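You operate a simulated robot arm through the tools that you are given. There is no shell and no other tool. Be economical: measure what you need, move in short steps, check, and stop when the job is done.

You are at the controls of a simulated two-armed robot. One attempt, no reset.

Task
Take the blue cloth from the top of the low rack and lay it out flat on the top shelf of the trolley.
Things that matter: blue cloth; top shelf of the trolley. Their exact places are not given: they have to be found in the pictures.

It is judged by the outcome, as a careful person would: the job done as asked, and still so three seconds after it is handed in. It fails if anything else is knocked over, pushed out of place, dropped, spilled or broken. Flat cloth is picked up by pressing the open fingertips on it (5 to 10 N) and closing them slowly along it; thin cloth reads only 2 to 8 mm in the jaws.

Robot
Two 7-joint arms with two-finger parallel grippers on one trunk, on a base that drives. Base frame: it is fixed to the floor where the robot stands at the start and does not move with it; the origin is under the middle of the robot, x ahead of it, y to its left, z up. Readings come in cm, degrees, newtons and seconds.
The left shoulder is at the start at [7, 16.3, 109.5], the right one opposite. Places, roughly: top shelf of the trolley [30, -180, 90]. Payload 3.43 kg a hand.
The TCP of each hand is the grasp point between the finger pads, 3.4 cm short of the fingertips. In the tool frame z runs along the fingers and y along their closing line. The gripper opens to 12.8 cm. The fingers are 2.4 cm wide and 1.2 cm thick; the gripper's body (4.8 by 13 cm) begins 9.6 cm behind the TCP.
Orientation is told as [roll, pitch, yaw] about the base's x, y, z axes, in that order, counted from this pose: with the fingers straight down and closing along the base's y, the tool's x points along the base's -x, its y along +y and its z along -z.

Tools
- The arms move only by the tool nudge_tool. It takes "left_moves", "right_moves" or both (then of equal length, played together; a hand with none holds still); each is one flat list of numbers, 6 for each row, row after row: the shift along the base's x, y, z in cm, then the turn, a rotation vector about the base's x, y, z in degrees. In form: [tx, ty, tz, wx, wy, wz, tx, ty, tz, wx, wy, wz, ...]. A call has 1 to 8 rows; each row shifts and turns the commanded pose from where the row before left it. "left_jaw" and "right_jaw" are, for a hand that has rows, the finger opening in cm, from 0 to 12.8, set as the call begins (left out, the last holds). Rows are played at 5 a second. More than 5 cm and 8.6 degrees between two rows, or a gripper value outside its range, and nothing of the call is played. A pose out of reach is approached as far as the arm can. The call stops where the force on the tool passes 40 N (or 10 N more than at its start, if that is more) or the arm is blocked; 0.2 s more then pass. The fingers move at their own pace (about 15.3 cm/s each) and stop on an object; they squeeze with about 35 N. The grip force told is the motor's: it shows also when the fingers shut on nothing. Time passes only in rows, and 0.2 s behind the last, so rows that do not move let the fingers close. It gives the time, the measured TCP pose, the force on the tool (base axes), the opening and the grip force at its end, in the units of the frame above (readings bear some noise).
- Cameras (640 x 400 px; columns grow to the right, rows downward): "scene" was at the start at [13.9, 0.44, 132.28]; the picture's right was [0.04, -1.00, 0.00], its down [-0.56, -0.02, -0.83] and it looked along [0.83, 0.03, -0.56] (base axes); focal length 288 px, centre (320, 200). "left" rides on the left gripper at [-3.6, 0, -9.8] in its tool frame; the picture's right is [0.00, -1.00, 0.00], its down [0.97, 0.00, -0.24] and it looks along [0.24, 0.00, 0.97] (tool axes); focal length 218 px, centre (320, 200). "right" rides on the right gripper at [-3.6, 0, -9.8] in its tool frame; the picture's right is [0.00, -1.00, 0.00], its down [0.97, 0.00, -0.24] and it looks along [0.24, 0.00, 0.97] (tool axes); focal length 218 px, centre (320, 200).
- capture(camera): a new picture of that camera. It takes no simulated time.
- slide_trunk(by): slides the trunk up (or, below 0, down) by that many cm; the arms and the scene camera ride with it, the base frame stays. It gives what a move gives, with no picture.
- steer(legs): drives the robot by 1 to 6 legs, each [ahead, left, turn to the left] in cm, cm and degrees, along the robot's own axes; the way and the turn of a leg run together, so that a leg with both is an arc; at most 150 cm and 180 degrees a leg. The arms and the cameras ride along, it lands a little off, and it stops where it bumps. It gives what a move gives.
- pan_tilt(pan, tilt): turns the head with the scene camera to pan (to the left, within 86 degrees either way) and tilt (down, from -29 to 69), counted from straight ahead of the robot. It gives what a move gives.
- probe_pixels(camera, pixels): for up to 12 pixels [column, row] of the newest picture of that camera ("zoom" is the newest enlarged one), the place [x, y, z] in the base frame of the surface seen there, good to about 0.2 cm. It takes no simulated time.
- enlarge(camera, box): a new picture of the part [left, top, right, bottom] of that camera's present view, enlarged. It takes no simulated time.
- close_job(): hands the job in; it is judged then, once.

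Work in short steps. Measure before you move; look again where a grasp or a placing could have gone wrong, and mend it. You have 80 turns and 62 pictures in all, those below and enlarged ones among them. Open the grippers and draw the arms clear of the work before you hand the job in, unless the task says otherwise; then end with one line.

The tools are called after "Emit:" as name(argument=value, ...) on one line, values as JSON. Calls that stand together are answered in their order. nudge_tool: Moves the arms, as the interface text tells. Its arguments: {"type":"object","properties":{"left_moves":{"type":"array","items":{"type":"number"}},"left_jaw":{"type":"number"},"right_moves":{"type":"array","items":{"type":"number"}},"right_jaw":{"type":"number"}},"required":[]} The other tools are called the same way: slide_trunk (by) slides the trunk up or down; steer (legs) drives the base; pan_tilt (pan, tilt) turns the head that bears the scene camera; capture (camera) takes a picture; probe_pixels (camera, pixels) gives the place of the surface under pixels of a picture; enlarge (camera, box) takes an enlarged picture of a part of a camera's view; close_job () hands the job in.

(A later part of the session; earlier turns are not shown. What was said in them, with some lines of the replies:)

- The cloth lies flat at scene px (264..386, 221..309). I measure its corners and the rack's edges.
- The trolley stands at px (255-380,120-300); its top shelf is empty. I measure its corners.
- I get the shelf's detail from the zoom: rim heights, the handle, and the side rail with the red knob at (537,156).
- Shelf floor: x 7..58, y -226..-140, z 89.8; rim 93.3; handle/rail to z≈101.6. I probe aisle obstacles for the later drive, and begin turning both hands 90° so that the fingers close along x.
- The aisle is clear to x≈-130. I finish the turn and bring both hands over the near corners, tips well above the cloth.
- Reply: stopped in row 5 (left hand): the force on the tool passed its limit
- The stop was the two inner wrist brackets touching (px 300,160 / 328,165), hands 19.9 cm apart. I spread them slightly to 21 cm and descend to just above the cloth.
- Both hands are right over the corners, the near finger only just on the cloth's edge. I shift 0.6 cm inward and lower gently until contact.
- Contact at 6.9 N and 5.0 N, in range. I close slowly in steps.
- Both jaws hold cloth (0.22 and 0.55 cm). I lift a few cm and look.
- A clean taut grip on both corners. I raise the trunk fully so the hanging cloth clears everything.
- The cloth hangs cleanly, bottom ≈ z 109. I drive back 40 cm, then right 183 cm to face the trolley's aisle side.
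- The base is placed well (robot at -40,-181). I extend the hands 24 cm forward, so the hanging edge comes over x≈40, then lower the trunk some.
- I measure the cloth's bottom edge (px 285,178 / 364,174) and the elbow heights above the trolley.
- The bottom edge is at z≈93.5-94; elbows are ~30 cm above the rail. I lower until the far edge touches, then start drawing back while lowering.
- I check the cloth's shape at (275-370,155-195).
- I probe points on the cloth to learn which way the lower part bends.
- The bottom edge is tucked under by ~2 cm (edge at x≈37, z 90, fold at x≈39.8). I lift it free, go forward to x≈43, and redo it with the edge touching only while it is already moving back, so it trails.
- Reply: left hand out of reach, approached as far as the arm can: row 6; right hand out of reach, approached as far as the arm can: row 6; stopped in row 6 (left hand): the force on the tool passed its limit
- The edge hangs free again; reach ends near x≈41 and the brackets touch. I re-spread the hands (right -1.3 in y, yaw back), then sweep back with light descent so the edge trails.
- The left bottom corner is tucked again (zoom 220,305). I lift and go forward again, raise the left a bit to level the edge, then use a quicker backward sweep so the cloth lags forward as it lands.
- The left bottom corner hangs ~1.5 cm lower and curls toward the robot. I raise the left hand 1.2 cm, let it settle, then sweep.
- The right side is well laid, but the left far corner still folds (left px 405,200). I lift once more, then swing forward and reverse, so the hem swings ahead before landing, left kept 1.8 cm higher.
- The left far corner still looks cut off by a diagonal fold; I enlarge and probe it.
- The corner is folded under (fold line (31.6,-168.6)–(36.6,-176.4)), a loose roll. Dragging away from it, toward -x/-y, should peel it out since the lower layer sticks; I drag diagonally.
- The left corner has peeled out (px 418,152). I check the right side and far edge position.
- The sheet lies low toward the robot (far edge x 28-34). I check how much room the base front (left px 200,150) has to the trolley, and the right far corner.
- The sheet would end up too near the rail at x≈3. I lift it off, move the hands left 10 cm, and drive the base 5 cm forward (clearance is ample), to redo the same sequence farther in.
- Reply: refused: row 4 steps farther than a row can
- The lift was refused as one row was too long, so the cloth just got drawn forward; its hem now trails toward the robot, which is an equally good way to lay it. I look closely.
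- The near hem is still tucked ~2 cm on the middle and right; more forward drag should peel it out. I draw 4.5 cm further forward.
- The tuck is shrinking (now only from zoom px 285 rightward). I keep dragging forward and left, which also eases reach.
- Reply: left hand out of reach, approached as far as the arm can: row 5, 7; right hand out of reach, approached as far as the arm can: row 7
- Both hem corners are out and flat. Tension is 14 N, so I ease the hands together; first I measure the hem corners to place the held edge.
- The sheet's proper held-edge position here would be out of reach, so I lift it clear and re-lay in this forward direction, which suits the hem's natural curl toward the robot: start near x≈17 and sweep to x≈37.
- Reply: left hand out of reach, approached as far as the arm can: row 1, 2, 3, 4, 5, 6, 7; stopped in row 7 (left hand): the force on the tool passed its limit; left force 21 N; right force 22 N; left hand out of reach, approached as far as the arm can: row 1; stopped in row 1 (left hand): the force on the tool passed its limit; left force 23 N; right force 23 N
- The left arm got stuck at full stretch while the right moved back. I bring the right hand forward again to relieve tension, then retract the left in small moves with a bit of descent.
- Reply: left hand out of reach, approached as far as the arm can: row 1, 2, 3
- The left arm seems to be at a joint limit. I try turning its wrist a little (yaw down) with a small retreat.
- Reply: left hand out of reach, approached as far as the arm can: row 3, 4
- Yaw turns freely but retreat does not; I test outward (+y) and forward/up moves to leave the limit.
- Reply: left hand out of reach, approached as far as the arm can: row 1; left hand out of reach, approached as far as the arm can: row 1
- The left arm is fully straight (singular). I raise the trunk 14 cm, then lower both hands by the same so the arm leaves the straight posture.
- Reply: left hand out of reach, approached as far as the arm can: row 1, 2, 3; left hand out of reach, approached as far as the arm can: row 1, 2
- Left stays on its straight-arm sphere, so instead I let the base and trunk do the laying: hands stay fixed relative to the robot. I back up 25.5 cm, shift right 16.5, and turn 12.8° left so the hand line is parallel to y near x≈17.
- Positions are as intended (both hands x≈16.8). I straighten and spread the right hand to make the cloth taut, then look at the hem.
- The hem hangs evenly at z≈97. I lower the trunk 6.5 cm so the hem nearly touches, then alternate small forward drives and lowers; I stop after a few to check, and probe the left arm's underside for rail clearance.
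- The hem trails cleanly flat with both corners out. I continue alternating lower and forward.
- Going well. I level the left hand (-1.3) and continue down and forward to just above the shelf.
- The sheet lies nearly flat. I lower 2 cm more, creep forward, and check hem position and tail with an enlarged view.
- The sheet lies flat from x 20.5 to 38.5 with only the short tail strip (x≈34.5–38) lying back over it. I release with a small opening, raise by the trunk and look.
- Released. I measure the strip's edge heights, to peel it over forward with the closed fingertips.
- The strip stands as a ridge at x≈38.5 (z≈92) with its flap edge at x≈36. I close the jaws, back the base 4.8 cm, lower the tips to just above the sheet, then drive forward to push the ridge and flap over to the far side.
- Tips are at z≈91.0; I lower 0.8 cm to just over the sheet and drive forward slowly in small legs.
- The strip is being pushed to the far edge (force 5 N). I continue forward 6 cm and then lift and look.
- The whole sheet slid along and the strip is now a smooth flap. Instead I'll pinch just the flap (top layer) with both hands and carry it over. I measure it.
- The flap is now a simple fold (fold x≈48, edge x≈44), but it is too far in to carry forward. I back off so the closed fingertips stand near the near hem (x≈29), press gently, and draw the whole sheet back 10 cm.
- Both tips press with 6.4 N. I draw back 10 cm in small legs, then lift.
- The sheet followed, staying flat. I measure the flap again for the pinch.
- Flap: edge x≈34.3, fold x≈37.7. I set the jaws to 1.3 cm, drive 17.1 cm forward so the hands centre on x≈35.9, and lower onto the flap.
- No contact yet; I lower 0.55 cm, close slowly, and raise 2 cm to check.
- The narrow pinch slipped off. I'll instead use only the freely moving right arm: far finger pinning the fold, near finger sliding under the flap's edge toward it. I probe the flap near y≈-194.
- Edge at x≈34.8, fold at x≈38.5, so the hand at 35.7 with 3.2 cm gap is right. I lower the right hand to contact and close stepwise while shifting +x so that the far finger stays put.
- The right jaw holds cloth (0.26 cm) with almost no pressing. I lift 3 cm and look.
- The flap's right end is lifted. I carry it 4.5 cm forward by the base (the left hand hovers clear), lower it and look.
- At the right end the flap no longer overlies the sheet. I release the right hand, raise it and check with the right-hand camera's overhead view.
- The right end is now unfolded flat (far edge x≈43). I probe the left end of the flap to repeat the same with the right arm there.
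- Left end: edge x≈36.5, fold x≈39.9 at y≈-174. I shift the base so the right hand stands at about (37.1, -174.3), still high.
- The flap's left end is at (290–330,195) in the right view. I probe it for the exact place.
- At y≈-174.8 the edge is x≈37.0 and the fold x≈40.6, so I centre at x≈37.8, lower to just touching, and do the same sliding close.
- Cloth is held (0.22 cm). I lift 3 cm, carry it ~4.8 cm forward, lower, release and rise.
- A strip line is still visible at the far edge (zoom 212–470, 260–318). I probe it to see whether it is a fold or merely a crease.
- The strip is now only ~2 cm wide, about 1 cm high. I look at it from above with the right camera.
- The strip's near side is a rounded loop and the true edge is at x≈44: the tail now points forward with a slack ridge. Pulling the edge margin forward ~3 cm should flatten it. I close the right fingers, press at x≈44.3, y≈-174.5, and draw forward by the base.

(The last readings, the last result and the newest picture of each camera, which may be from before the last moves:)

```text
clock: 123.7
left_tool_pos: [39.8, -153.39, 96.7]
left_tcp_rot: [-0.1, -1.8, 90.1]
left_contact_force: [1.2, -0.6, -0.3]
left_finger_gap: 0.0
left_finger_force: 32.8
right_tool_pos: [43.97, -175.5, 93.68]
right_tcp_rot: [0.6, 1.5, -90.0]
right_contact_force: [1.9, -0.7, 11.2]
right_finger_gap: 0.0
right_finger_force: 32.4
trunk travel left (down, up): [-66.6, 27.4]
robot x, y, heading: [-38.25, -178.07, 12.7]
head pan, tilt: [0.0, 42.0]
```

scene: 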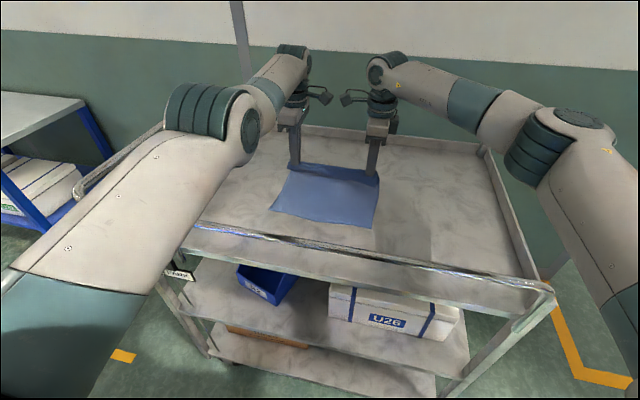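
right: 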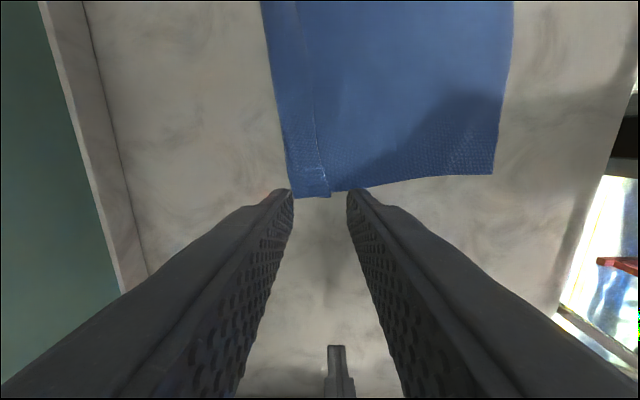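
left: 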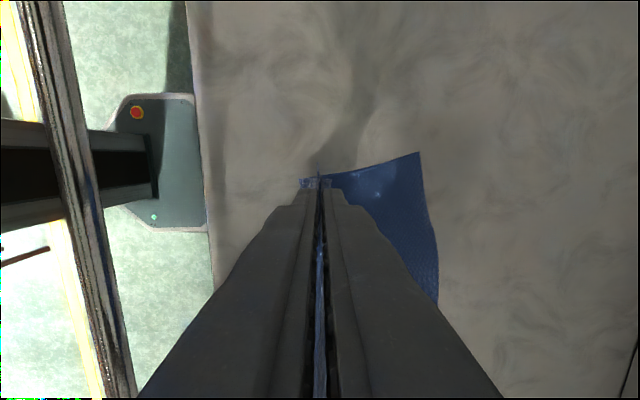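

Pressing 11 N; I ease slightly, draw forward ~3 cm, lift, shift 18 cm right and do the same at the right end.

Emit:
nudge_tool(right_moves=[0, 0, 0.15, 0, 0, 0])

Emit:
steer(legs=[[1.6, -0.36, 0], [1.6, -0.36, 0]])

Emit:
nudge_tool(right_moves=[0, 0, 3, 0, 0, 0, 0, 0, 4, 0, 0, 0])

Emit:
enlarge(camera="right", box=[220, 0, 470, 200])

Emit:
probe_pixels(camera="zoom", pixels=[[250, 350], [250, 250], [250, 150], [250, 50], [290, 250], [290, 150]])

```text
clock: 124.0
left_tool_pos: [39.79, -153.29, 96.73]
left_tcp_rot: [0.1, -1.9, 90.0]
left_contact_force: [-0.7, -0.1, -0.4]
left_finger_gap: 0.0
left_finger_force: 33.3
right_tool_pos: [43.86, -175.63, 93.61]
right_tcp_rot: [0.3, 1.5, -90.0]
right_contact_force: [0.3, 0.2, 9.4]
right_finger_gap: 0.01
right_finger_force: 32.7
trunk travel left (down, up): [-66.6, 27.4]
robot x, y, heading: [-38.34, -177.82, 12.8]
head pan, tilt: [0.0, 42.0]
```

```text
clock: 125.2
left_tool_pos: [43.01, -153.34, 96.62]
left_tcp_rot: [-0.1, -1.9, 90.1]
left_contact_force: [0.7, 0.2, -0.2]
left_finger_gap: 0.0
left_finger_force: 33.1
right_tool_pos: [47.04, -175.65, 93.6]
right_tcp_rot: [0.2, 1.4, -90.0]
right_contact_force: [-2.5, -1.3, 11.6]
right_finger_gap: 0.0
right_finger_force: 32.8
trunk travel left (down, up): [-66.6, 27.4]
robot x, y, heading: [-34.96, -177.85, 12.7]
head pan, tilt: [0.0, 42.0]
```

```text
clock: 125.8
left_tool_pos: [43.13, -153.25, 96.7]
left_tcp_rot: [0.0, -1.9, 90.0]
left_contact_force: [-0.7, 0.3, -0.4]
left_finger_gap: 0.0
left_finger_force: 32.6
right_tool_pos: [47.08, -175.45, 100.62]
right_tcp_rot: [0.3, 1.6, -90.0]
right_contact_force: [-0.4, 0.1, 0.5]
right_finger_gap: 0.0
right_finger_force: 33.3
trunk travel left (down, up): [-66.6, 27.4]
robot x, y, heading: [-35.12, -177.67, 12.4]
head pan, tilt: [0.0, 42.0]
```

```text
2.00 times, centred on (345, 100) of right
```

zoom: 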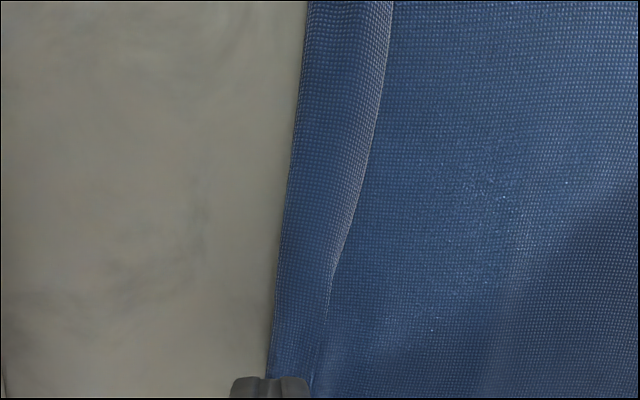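

```text
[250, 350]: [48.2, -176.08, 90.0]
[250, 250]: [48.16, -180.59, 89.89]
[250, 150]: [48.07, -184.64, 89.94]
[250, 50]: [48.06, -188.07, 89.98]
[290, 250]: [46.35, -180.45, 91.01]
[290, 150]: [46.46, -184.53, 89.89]
```

The left end flattens. I probe the ridge line's heights to judge how much remains.

Emit:
probe_pixels(camera="zoom", pixels=[[275, 340], [300, 340], [318, 340], [340, 340], [320, 260], [345, 260], [330, 180], [352, 180], [375, 180], [350, 60], [385, 60], [410, 60]])

```text
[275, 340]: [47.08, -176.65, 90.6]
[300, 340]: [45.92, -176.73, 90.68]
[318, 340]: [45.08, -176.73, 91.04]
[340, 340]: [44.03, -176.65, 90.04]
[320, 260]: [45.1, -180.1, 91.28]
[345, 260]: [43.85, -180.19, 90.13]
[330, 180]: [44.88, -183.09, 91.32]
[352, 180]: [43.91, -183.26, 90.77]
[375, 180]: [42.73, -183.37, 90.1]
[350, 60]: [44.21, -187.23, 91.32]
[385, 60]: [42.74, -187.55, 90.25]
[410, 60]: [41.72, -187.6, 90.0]
```

I need the overall state: I raise the trunk 15 cm, tilt the head, and take a scene picture to measure total length.

Emit:
slide_trunk(by=20)

Emit:
pan_tilt(pan=-12, tilt=50)

Emit:
enlarge(camera="scene", box=[220, 80, 460, 230])

```text
clock: 128.0
left_tool_pos: [43.06, -153.24, 116.52]
left_tcp_rot: [-0.1, -1.9, 89.9]
left_contact_force: [-0.1, 1.1, -0.4]
left_finger_gap: 0.0
left_finger_force: 33.3
right_tool_pos: [47.14, -175.54, 120.57]
right_tcp_rot: [0.1, 1.4, -90.0]
right_contact_force: [0.4, -0.6, 0.4]
right_finger_gap: 0.0
right_finger_force: 32.6
trunk travel left (down, up): [-86.6, 7.4]
robot x, y, heading: [-35.05, -177.92, 12.6]
head pan, tilt: [0.0, 42.0]
```

```text
clock: 128.7
left_tool_pos: [43.11, -153.23, 116.56]
left_tcp_rot: [0.0, -2.0, 90.0]
left_contact_force: [0.1, 0.5, 0.1]
left_finger_gap: 0.0
left_finger_force: 32.9
right_tool_pos: [47.18, -175.53, 120.53]
right_tcp_rot: [0.2, 1.6, -90.0]
right_contact_force: [0.6, -0.3, -0.5]
right_finger_gap: 0.0
right_finger_force: 32.5
trunk travel left (down, up): [-86.6, 7.4]
robot x, y, heading: [-35.13, -177.58, 12.7]
head pan, tilt: [-12.0, 50.0]
```

```text
2.67 times, centred on (340, 155) of scene
```

zoom: 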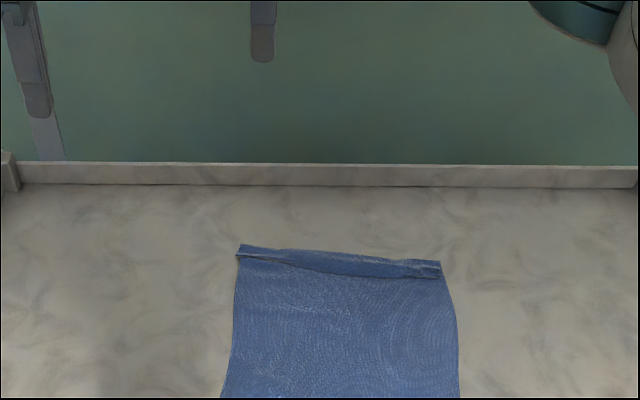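

I probe the visible part of the sheet and strip again in this view.

Emit:
probe_pixels(camera="zoom", pixels=[[226, 395], [340, 396], [455, 395], [240, 247], [240, 254], [238, 262], [335, 254], [335, 264], [335, 276], [438, 264], [438, 272], [438, 280]])

```text
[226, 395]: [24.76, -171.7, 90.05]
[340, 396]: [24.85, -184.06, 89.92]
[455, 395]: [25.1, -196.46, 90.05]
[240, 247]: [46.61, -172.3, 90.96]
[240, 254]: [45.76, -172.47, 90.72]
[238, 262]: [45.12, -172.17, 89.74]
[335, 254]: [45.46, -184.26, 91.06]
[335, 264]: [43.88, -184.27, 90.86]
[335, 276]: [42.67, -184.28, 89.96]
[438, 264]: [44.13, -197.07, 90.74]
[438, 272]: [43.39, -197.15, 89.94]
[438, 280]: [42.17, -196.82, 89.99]
```

The strip's high side is the near one (z≈91.3) and its low side the far one, i.e. a slack loop with the true edge outward. I push the loop forward gently with the closed right fingertips kept ~0.5 cm above the shelf, first at y≈-175.5.

Emit:
slide_trunk(by=-20)

Emit:
nudge_tool(right_moves=[-2.3, 0, 0, 0, 0, 0, -2.3, 0, 0, 0, 0, 0, 0, 0, -3, 0, 0, 0, 0, 0, -3, 0, 0, 0, 0, 0, -0.8, 0, 0, 0])

Emit:
nudge_tool(right_moves=[0.6, 0, 0, 0, 0, 0, 0.6, 0, 0, 0, 0, 0, 0.6, 0, 0, 0, 0, 0])

Emit:
nudge_tool(right_moves=[0.6, 0, 0, 0, 0, 0, 0.6, 0, 0, 0, 0, 0, 0.6, 0, 0, 0, 0, 0, 0.6, 0, 0, 0, 0, 0])

```text
clock: 130.9
left_tool_pos: [43.21, -153.32, 96.65]
left_tcp_rot: [0.0, -1.9, 90.0]
left_contact_force: [-0.1, -0.1, -1.6]
left_finger_gap: 0.0
left_finger_force: 32.7
right_tool_pos: [47.11, -175.49, 100.45]
right_tcp_rot: [0.3, 1.5, -90.0]
right_contact_force: [-0.1, -0.2, -0.2]
right_finger_gap: 0.0
right_finger_force: 33.2
trunk travel left (down, up): [-66.6, 27.4]
robot x, y, heading: [-35.27, -177.98, 13.0]
head pan, tilt: [-12.0, 50.0]
```

```text
clock: 132.1
left_tool_pos: [43.12, -153.3, 96.63]
left_tcp_rot: [0.0, -1.9, 90.0]
left_contact_force: [0.5, -0.1, 0.6]
left_finger_gap: 0.0
left_finger_force: 32.9
right_tool_pos: [42.74, -175.53, 93.72]
right_tcp_rot: [0.2, 1.6, -90.0]
right_contact_force: [0.1, -0.2, -0.6]
right_finger_gap: 0.0
right_finger_force: 32.9
trunk travel left (down, up): [-66.6, 27.4]
robot x, y, heading: [-34.61, -178.04, 12.7]
head pan, tilt: [-12.0, 50.0]
```

```text
clock: 132.9
left_tool_pos: [43.29, -153.42, 96.5]
left_tcp_rot: [0.0, -1.9, 90.0]
left_contact_force: [0.7, -0.7, 0.3]
left_finger_gap: 0.01
left_finger_force: 32.7
right_tool_pos: [44.54, -175.52, 93.65]
right_tcp_rot: [0.2, 1.5, -90.0]
right_contact_force: [0.2, -0.7, -0.7]
right_finger_gap: 0.0
right_finger_force: 32.4
trunk travel left (down, up): [-66.6, 27.4]
robot x, y, heading: [-35.02, -177.96, 12.9]
head pan, tilt: [-12.0, 50.0]
```

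```text
clock: 133.9
left_tool_pos: [43.23, -153.26, 96.57]
left_tcp_rot: [0.1, -1.9, 90.0]
left_contact_force: [-0.2, -0.3, -0.5]
left_finger_gap: 0.04
left_finger_force: 33.0
right_tool_pos: [46.95, -175.48, 93.74]
right_tcp_rot: [0.1, 1.6, -90.0]
right_contact_force: [-0.9, 0.3, -0.6]
right_finger_gap: 0.01
right_finger_force: 32.8
trunk travel left (down, up): [-66.6, 27.4]
robot x, y, heading: [-34.92, -178.04, 12.7]
head pan, tilt: [-12.0, 50.0]
```

No vertical load, so the loop is being pushed, not ridden over. I repeat at y≈-182 and y≈-188.

Emit:
nudge_tool(right_moves=[0, 0, 3, 0, 0, 0, -2.6, -3.3, 0, 0, 0, 0, -2.6, -3.2, 0, 0, 0, 0, 0, 0, -3, 0, 0, 0])

Emit:
nudge_tool(right_moves=[0.6, 0, 0, 0, 0, 0, 0.6, 0, 0, 0, 0, 0, 0.6, 0, 0, 0, 0, 0, 0.6, 0, 0, 0, 0, 0, 0.6, 0, 0, 0, 0, 0, 0.6, 0, 0, 0, 0, 0, 0.6, 0, 0, 0, 0, 0, 0.6, 0, 0, 0, 0, 0])

Emit:
nudge_tool(right_moves=[0, 0, 3, 0, 0, 0, -2.9, -3.2, 0, 0, 0, 0, -2.9, -3.2, 0, 0, 0, 0, 0, 0, -3, 0, 0, 0])

Emit:
nudge_tool(right_moves=[0.7, 0, 0, 0, 0, 0, 0.7, 0, 0, 0, 0, 0, 0.7, 0, 0, 0, 0, 0, 0.7, 0, 0, 0, 0, 0, 0.7, 0, 0, 0, 0, 0, 0.7, 0, 0, 0, 0, 0, 0.7, 0, 0, 0, 0, 0, 0.7, 0, 0, 0, 0, 0])

```text
clock: 134.9
left_tool_pos: [43.15, -153.04, 96.38]
left_tcp_rot: [0.2, -1.9, 89.9]
left_contact_force: [0.0, -0.1, -0.1]
left_finger_gap: 0.0
left_finger_force: 32.7
right_tool_pos: [41.71, -181.78, 93.52]
right_tcp_rot: [0.2, 1.4, -90.0]
right_contact_force: [-0.2, -0.8, 1.9]
right_finger_gap: 0.0
right_finger_force: 32.8
trunk travel left (down, up): [-66.6, 27.4]
robot x, y, heading: [-34.69, -177.71, 13.2]
head pan, tilt: [-12.0, 50.0]
```

```text
clock: 136.7
left_tool_pos: [43.2, -153.26, 96.58]
left_tcp_rot: [0.0, -1.9, 90.0]
left_contact_force: [0.3, -0.7, 0.9]
left_finger_gap: 0.0
left_finger_force: 33.2
right_tool_pos: [46.49, -181.93, 93.7]
right_tcp_rot: [0.2, 1.5, -90.0]
right_contact_force: [0.0, 0.6, -0.2]
right_finger_gap: 0.0
right_finger_force: 32.8
trunk travel left (down, up): [-66.6, 27.4]
robot x, y, heading: [-34.94, -177.93, 12.8]
head pan, tilt: [-12.0, 50.0]
```

```text
clock: 137.7
left_tool_pos: [43.2, -153.16, 96.47]
left_tcp_rot: [0.1, -1.9, 90.0]
left_contact_force: [0.8, 0.8, -0.9]
left_finger_gap: 0.0
left_finger_force: 32.7
right_tool_pos: [40.65, -188.25, 93.66]
right_tcp_rot: [0.2, 1.4, -90.0]
right_contact_force: [-0.2, 0.1, 0.6]
right_finger_gap: 0.02
right_finger_force: 32.8
trunk travel left (down, up): [-66.6, 27.4]
robot x, y, heading: [-34.63, -178.09, 12.7]
head pan, tilt: [-12.0, 50.0]
```

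```text
clock: 139.5
left_tool_pos: [43.2, -153.27, 96.45]
left_tcp_rot: [0.0, -1.9, 90.0]
left_contact_force: [0.8, 0.1, -0.4]
left_finger_gap: 0.0
left_finger_force: 33.0
right_tool_pos: [46.18, -188.34, 93.84]
right_tcp_rot: [0.1, 1.5, -90.0]
right_contact_force: [0.0, -0.4, 0.5]
right_finger_gap: 0.0
right_finger_force: 33.0
trunk travel left (down, up): [-66.6, 27.4]
robot x, y, heading: [-34.67, -177.67, 12.6]
head pan, tilt: [-12.0, 50.0]
```

Again no riding over. I repeat at the right end (y≈-195), then lift high.

Emit:
nudge_tool(right_moves=[0, 0, 3, 0, 0, 0, -2.9, -3.4, 0, 0, 0, 0, -2.9, -3.3, 0, 0, 0, 0, 0, 0, -3, 0, 0, 0])

Emit:
nudge_tool(right_moves=[0.7, 0, 0, 0, 0, 0, 0.7, 0, 0, 0, 0, 0, 0.7, 0, 0, 0, 0, 0, 0.7, 0, 0, 0, 0, 0, 0.7, 0, 0, 0, 0, 0, 0.7, 0, 0, 0, 0, 0, 0.7, 0, 0, 0, 0, 0, 0.7, 0, 0, 0, 0, 0])

Emit:
nudge_tool(right_moves=[0, 0, 3, 0, 0, 0, 0, 3, 3, 0, 0, 0, -4, 3, 1.2, 0, 0, 0, -4, 3, 0, 0, 0, 0])

Emit:
slide_trunk(by=25)

Emit:
capture(camera="right")

```text
clock: 140.5
left_tool_pos: [43.23, -153.27, 96.46]
left_tcp_rot: [0.1, -1.9, 90.0]
left_contact_force: [0.4, 0.0, -0.5]
left_finger_gap: 0.0
left_finger_force: 33.4
right_tool_pos: [40.32, -195.1, 93.58]
right_tcp_rot: [0.4, 1.4, -90.0]
right_contact_force: [0.5, 0.5, 0.2]
right_finger_gap: 0.01
right_finger_force: 33.0
trunk travel left (down, up): [-66.6, 27.4]
robot x, y, heading: [-35.29, -177.84, 12.5]
head pan, tilt: [-12.0, 50.0]
```

```text
clock: 142.3
left_tool_pos: [43.25, -153.29, 96.5]
left_tcp_rot: [0.1, -1.8, 90.0]
left_contact_force: [0.5, 0.3, 0.5]
left_finger_gap: 0.0
left_finger_force: 32.8
right_tool_pos: [46.08, -195.25, 93.8]
right_tcp_rot: [0.3, 1.4, -90.0]
right_contact_force: [0.9, -0.5, 1.0]
right_finger_gap: 0.01
right_finger_force: 32.8
trunk travel left (down, up): [-66.6, 27.4]
robot x, y, heading: [-34.91, -177.79, 12.8]
head pan, tilt: [-12.0, 50.0]
```

```text
refused: row 3 steps farther than a row can; nothing moved
```

```text
clock: 144.8
left_tool_pos: [43.28, -153.26, 121.62]
left_tcp_rot: [0.0, -1.9, 90.0]
left_contact_force: [0.1, -0.3, -0.3]
left_finger_gap: 0.02
left_finger_force: 32.9
right_tool_pos: [45.91, -195.14, 118.59]
right_tcp_rot: [0.2, 1.5, -90.0]
right_contact_force: [0.6, -0.3, 0.3]
right_finger_gap: 0.0
right_finger_force: 32.9
trunk travel left (down, up): [-91.6, 2.4]
robot x, y, heading: [-35.25, -177.84, 12.6]
head pan, tilt: [-12.0, 50.0]
```

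```text
0 pictures are left
```

right: 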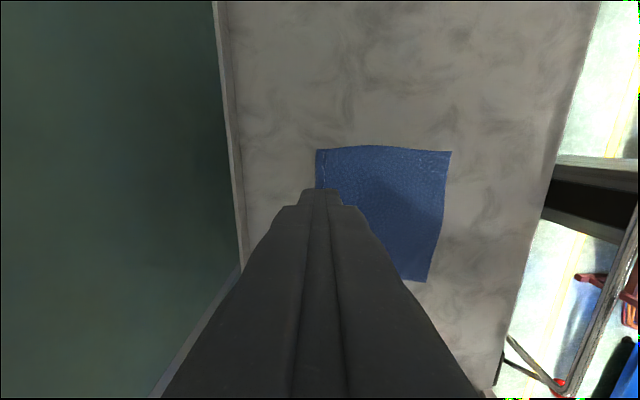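

The sheet looks whole and flat. I probe its corners and the far strip to confirm dimensions.

Emit:
probe_pixels(camera="right", pixels=[[318, 153], [326, 157], [322, 170], [330, 170], [340, 160], [448, 155], [441, 220], [424, 277], [380, 200], [318, 180], [334, 180], [360, 160]])

```text
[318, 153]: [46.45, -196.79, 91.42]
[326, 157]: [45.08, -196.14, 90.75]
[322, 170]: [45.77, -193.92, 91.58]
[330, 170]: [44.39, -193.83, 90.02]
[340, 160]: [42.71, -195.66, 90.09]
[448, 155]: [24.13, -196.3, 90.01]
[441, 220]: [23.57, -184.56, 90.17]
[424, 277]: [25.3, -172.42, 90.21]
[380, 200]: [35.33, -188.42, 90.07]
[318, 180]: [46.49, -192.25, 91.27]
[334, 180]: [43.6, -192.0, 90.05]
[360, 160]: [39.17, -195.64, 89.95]
```

The sheet spans x 23.8–46.6 with its far margin standing as a ~1.5 cm lip at x≈45–46.5. I push further past it so it tips outward: base forward 1.7 cm (within the proven range), then right fingertips at y≈-195 from x≈43 to x≈49.5.

Emit:
steer(legs=[[1.6, -0.36, 0]])

Emit:
nudge_tool(right_moves=[-2.3, 0, 0, 0, 0, 0, -2.3, 0, 0, 0, 0, 0])

Emit:
slide_trunk(by=-22)

Emit:
nudge_tool(right_moves=[0, 0, -1.5, 0, 0, 0, 0, 0, -0.9, 0, 0, 0, 0, 0, -0.5, 0, 0, 0, 0, 0, 0, 0, 0, 0])

```text
clock: 145.6
left_tool_pos: [44.38, -153.27, 121.95]
left_tcp_rot: [-0.2, -1.9, 90.1]
left_contact_force: [-0.7, 0.4, 0.2]
left_finger_gap: 0.0
left_finger_force: 32.7
right_tool_pos: [47.23, -195.14, 118.96]
right_tcp_rot: [0.5, 1.4, -90.0]
right_contact_force: [-0.2, -0.1, -0.3]
right_finger_gap: 0.0
right_finger_force: 32.8
trunk travel left (down, up): [-91.6, 2.4]
robot x, y, heading: [-33.52, -177.59, 12.6]
head pan, tilt: [-12.0, 50.0]
```

```text
clock: 146.2
left_tool_pos: [44.57, -153.46, 121.92]
left_tcp_rot: [-0.1, -2.0, 90.1]
left_contact_force: [-0.3, -0.2, -0.3]
left_finger_gap: 0.0
left_finger_force: 32.6
right_tool_pos: [42.78, -195.19, 118.82]
right_tcp_rot: [0.3, 1.5, -90.0]
right_contact_force: [-0.2, -0.7, 0.8]
right_finger_gap: 0.0
right_finger_force: 32.8
trunk travel left (down, up): [-91.6, 2.4]
robot x, y, heading: [-33.52, -177.55, 13.0]
head pan, tilt: [-12.0, 50.0]
```

```text
clock: 148.6
left_tool_pos: [44.81, -153.24, 99.69]
left_tcp_rot: [0.1, -1.9, 90.0]
left_contact_force: [0.0, -0.2, 0.0]
left_finger_gap: 0.0
left_finger_force: 33.1
right_tool_pos: [43.14, -195.14, 96.53]
right_tcp_rot: [0.3, 1.5, -90.1]
right_contact_force: [0.5, 0.7, -0.4]
right_finger_gap: 0.02
right_finger_force: 33.2
trunk travel left (down, up): [-69.6, 24.4]
robot x, y, heading: [-33.64, -177.67, 12.5]
head pan, tilt: [-12.0, 50.0]
```

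```text
clock: 149.6
left_tool_pos: [44.71, -153.31, 99.71]
left_tcp_rot: [0.0, -1.9, 90.0]
left_contact_force: [0.6, 0.1, -0.4]
left_finger_gap: 0.0
left_finger_force: 33.2
right_tool_pos: [43.13, -195.14, 93.82]
right_tcp_rot: [0.3, 1.6, -90.0]
right_contact_force: [0.4, -0.7, 0.4]
right_finger_gap: 0.01
right_finger_force: 33.3
trunk travel left (down, up): [-69.6, 24.4]
robot x, y, heading: [-33.6, -178.13, 12.8]
head pan, tilt: [-12.0, 50.0]
```

At (43.1,-195.1), tip just above the cloth. I push 6.8 cm forward, then lift and go back for y≈-188.

Emit:
nudge_tool(right_moves=[0.85, 0, 0, 0, 0, 0, 0.85, 0, 0, 0, 0, 0, 0.85, 0, 0, 0, 0, 0, 0.85, 0, -0.05, 0, 0, 0, 0.85, 0, -0.05, 0, 0, 0, 0.85, 0, 0, 0, 0, 0, 0.85, 0, 0, 0, 0, 0, 0.85, 0, 0, 0, 0, 0])

Emit:
nudge_tool(right_moves=[0, 0, 3.1, 0, 0, 0, -3.3, 3.3, 0, 0, 0, 0, -3.3, 3.2, 0, 0, 0, 0, 0, 0, -3, 0, 0, 0])

Emit:
nudge_tool(right_moves=[0.8, 0, 0, 0, 0, 0, 0.8, 0, 0, 0, 0, 0, 0.8, 0, 0, 0, 0, 0, 0.8, 0, -0.05, 0, 0, 0, 0.8, 0, -0.05, 0, 0, 0, 0.8, 0, 0, 0, 0, 0, 0.8, 0, 0, 0, 0, 0, 0.8, 0, 0, 0, 0, 0])

```text
clock: 151.3
left_tool_pos: [44.79, -153.31, 99.68]
left_tcp_rot: [-0.1, -1.9, 90.1]
left_contact_force: [1.1, 0.5, 0.5]
left_finger_gap: 0.0
left_finger_force: 32.6
right_tool_pos: [49.79, -195.03, 93.68]
right_tcp_rot: [0.3, 1.5, -89.9]
right_contact_force: [0.4, 0.2, -0.5]
right_finger_gap: 0.0
right_finger_force: 33.1
trunk travel left (down, up): [-69.6, 24.4]
robot x, y, heading: [-33.44, -177.66, 12.8]
head pan, tilt: [-12.0, 50.0]
```

```text
clock: 152.3
left_tool_pos: [44.95, -153.34, 99.52]
left_tcp_rot: [-0.1, -2.1, 90.1]
left_contact_force: [-0.5, -0.3, -0.4]
left_finger_gap: 0.0
left_finger_force: 32.2
right_tool_pos: [43.45, -188.59, 93.85]
right_tcp_rot: [0.2, 1.4, -90.1]
right_contact_force: [0.0, 0.5, -0.2]
right_finger_gap: 0.0
right_finger_force: 33.2
trunk travel left (down, up): [-69.6, 24.4]
robot x, y, heading: [-33.3, -178.06, 12.8]
head pan, tilt: [-12.0, 50.0]
```

```text
clock: 154.2
left_tool_pos: [44.9, -153.12, 99.74]
left_tcp_rot: [-0.1, -1.9, 90.0]
left_contact_force: [0.0, 0.5, -0.6]
left_finger_gap: 0.0
left_finger_force: 32.5
right_tool_pos: [49.73, -188.56, 93.62]
right_tcp_rot: [0.2, 1.4, -90.0]
right_contact_force: [-0.4, 1.2, 0.6]
right_finger_gap: 0.0
right_finger_force: 32.9
trunk travel left (down, up): [-69.6, 24.4]
robot x, y, heading: [-33.51, -178.11, 13.1]
head pan, tilt: [-12.0, 50.0]
5 turns are left
```

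Few turns remain. I push at y≈-182 and y≈-175.5 in the same way, then lift.

Emit:
nudge_tool(right_moves=[0, 0, 3.1, 0, 0, 0, -3, 3.2, 0, 0, 0, 0, -3, 3.3, 0, 0, 0, 0, 0, 0, -3, 0, 0, 0])

Emit:
nudge_tool(right_moves=[0.7, 0, 0, 0, 0, 0, 0.7, 0, 0, 0, 0, 0, 0.7, 0, 0, 0, 0, 0, 0.7, 0, 0, 0, 0, 0, 0.7, 0, 0, 0, 0, 0, 0.7, 0, 0, 0, 0, 0, 0.6, 0, 0, 0, 0, 0, 0.6, 0, 0, 0, 0, 0])

Emit:
nudge_tool(right_moves=[0, 0, 3, 0, 0, 0, -2.5, 3.2, 0, 0, 0, 0, -2.5, 3.1, 0, 0, 0, 0, 0, 0, -3, 0, 0, 0])

Emit:
nudge_tool(right_moves=[0.5, 0, 0, 0, 0, 0, 0.5, 0, 0, 0, 0, 0, 0.5, 0, 0, 0, 0, 0, 0.5, 0, 0, 0, 0, 0, 0.5, 0, 0, 0, 0, 0, 0.5, 0, 0, 0, 0, 0, 0.5, 0, 0, 0, 0, 0, 0.5, 0, 0, 0, 0, 0])

Emit:
slide_trunk(by=22)

```text
clock: 155.2
left_tool_pos: [44.9, -153.39, 99.44]
left_tcp_rot: [0.2, -2.0, 90.1]
left_contact_force: [0.4, -0.2, 0.0]
left_finger_gap: 0.0
left_finger_force: 32.8
right_tool_pos: [43.8, -182.07, 93.86]
right_tcp_rot: [0.3, 1.4, -90.1]
right_contact_force: [0.1, 0.2, -0.9]
right_finger_gap: 0.02
right_finger_force: 32.9
trunk travel left (down, up): [-69.6, 24.4]
robot x, y, heading: [-33.36, -178.34, 12.8]
head pan, tilt: [-12.0, 50.0]
```

```text
clock: 156.9
left_tool_pos: [44.83, -153.28, 99.58]
left_tcp_rot: [0.1, -1.9, 89.9]
left_contact_force: [0.0, 0.2, 0.3]
left_finger_gap: 0.0
left_finger_force: 32.9
right_tool_pos: [49.13, -182.17, 93.65]
right_tcp_rot: [0.3, 1.5, -90.0]
right_contact_force: [1.5, -0.1, 1.0]
right_finger_gap: 0.0
right_finger_force: 33.1
trunk travel left (down, up): [-69.6, 24.4]
robot x, y, heading: [-33.25, -178.53, 12.7]
head pan, tilt: [-12.0, 50.0]
```

```text
clock: 157.9
left_tool_pos: [44.85, -153.44, 99.59]
left_tcp_rot: [0.1, -2.0, 90.0]
left_contact_force: [0.0, -0.1, 0.6]
left_finger_gap: 0.01
left_finger_force: 32.8
right_tool_pos: [44.18, -175.82, 93.64]
right_tcp_rot: [0.2, 1.5, -90.0]
right_contact_force: [-0.4, -0.3, 0.4]
right_finger_gap: 0.0
right_finger_force: 33.4
trunk travel left (down, up): [-69.6, 24.4]
robot x, y, heading: [-33.09, -178.0, 12.8]
head pan, tilt: [-12.0, 50.0]
```

```text
clock: 159.8
left_tool_pos: [44.93, -153.37, 99.57]
left_tcp_rot: [0.0, -1.9, 90.0]
left_contact_force: [0.8, -0.9, 0.4]
left_finger_gap: 0.0
left_finger_force: 32.9
right_tool_pos: [48.18, -175.83, 93.69]
right_tcp_rot: [0.2, 1.6, -90.0]
right_contact_force: [-0.6, 0.5, -0.4]
right_finger_gap: 0.01
right_finger_force: 33.4
trunk travel left (down, up): [-69.6, 24.4]
robot x, y, heading: [-33.33, -177.99, 12.5]
head pan, tilt: [-12.0, 50.0]
```

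```text
clock: 162.1
left_tool_pos: [44.87, -153.37, 121.61]
left_tcp_rot: [0.0, -1.9, 90.0]
left_contact_force: [-0.6, -0.9, 0.5]
left_finger_gap: 0.0
left_finger_force: 32.5
right_tool_pos: [48.11, -175.79, 115.68]
right_tcp_rot: [0.4, 1.5, -90.0]
right_contact_force: [0.3, -0.1, -0.3]
right_finger_gap: 0.0
right_finger_force: 33.1
trunk travel left (down, up): [-91.6, 2.4]
robot x, y, heading: [-33.56, -177.89, 12.9]
head pan, tilt: [-12.0, 50.0]
4 turns are left
```

Hands are up and clear. I open both grippers and drive back 45 cm from the trolley (aisle clear to x≈-130).

Emit:
nudge_tool(left_moves=[0, 0, 0, 0, 0, 0, 0, 0, 0, 0, 0, 0], right_moves=[0, 0, 0, 0, 0, 0, 0, 0, 0, 0, 0, 0], left_jaw=6, right_jaw=6)

Emit:
steer(legs=[[-43.9, 10.1, 0]])

```text
clock: 162.7
left_tool_pos: [44.75, -153.45, 121.66]
left_tcp_rot: [0.0, -1.8, 89.9]
left_contact_force: [0.0, -0.4, 0.2]
left_finger_gap: 6.01
left_finger_force: 0.0
right_tool_pos: [48.09, -175.79, 115.73]
right_tcp_rot: [0.3, 1.5, -90.0]
right_contact_force: [0.6, -1.3, -0.5]
right_finger_gap: 6.0
right_finger_force: 0.0
trunk travel left (down, up): [-91.6, 2.4]
robot x, y, heading: [-33.21, -177.9, 12.9]
head pan, tilt: [-12.0, 50.0]
```

```text
clock: 165.4
left_tool_pos: [-0.16, -152.73, 121.37]
left_tcp_rot: [0.1, -1.9, 90.5]
left_contact_force: [-0.5, 0.2, -0.2]
left_finger_gap: 5.97
left_finger_force: 0.1
right_tool_pos: [3.33, -175.18, 115.78]
right_tcp_rot: [0.2, 1.5, -89.5]
right_contact_force: [0.7, -0.2, 0.1]
right_finger_gap: 5.98
right_finger_force: 0.0
trunk travel left (down, up): [-91.6, 2.4]
robot x, y, heading: [-78.44, -178.28, 13.3]
head pan, tilt: [-12.0, 50.0]
3 turns are left
```

The cloth is on the shelf, the grippers are open and the arms are drawn clear, so I hand the job in.

Emit:
close_job()

```text
The job is handed in.
```

The blue cloth is on the trolley's top shelf, spread out, but I can't confirm its far edge is fully flat. At my last measurement, that edge still stood up as a lip about 1.5 cm high. I then pushed it outward with the fingertips at four places, but I had no pictures left to check whether it stayed down.
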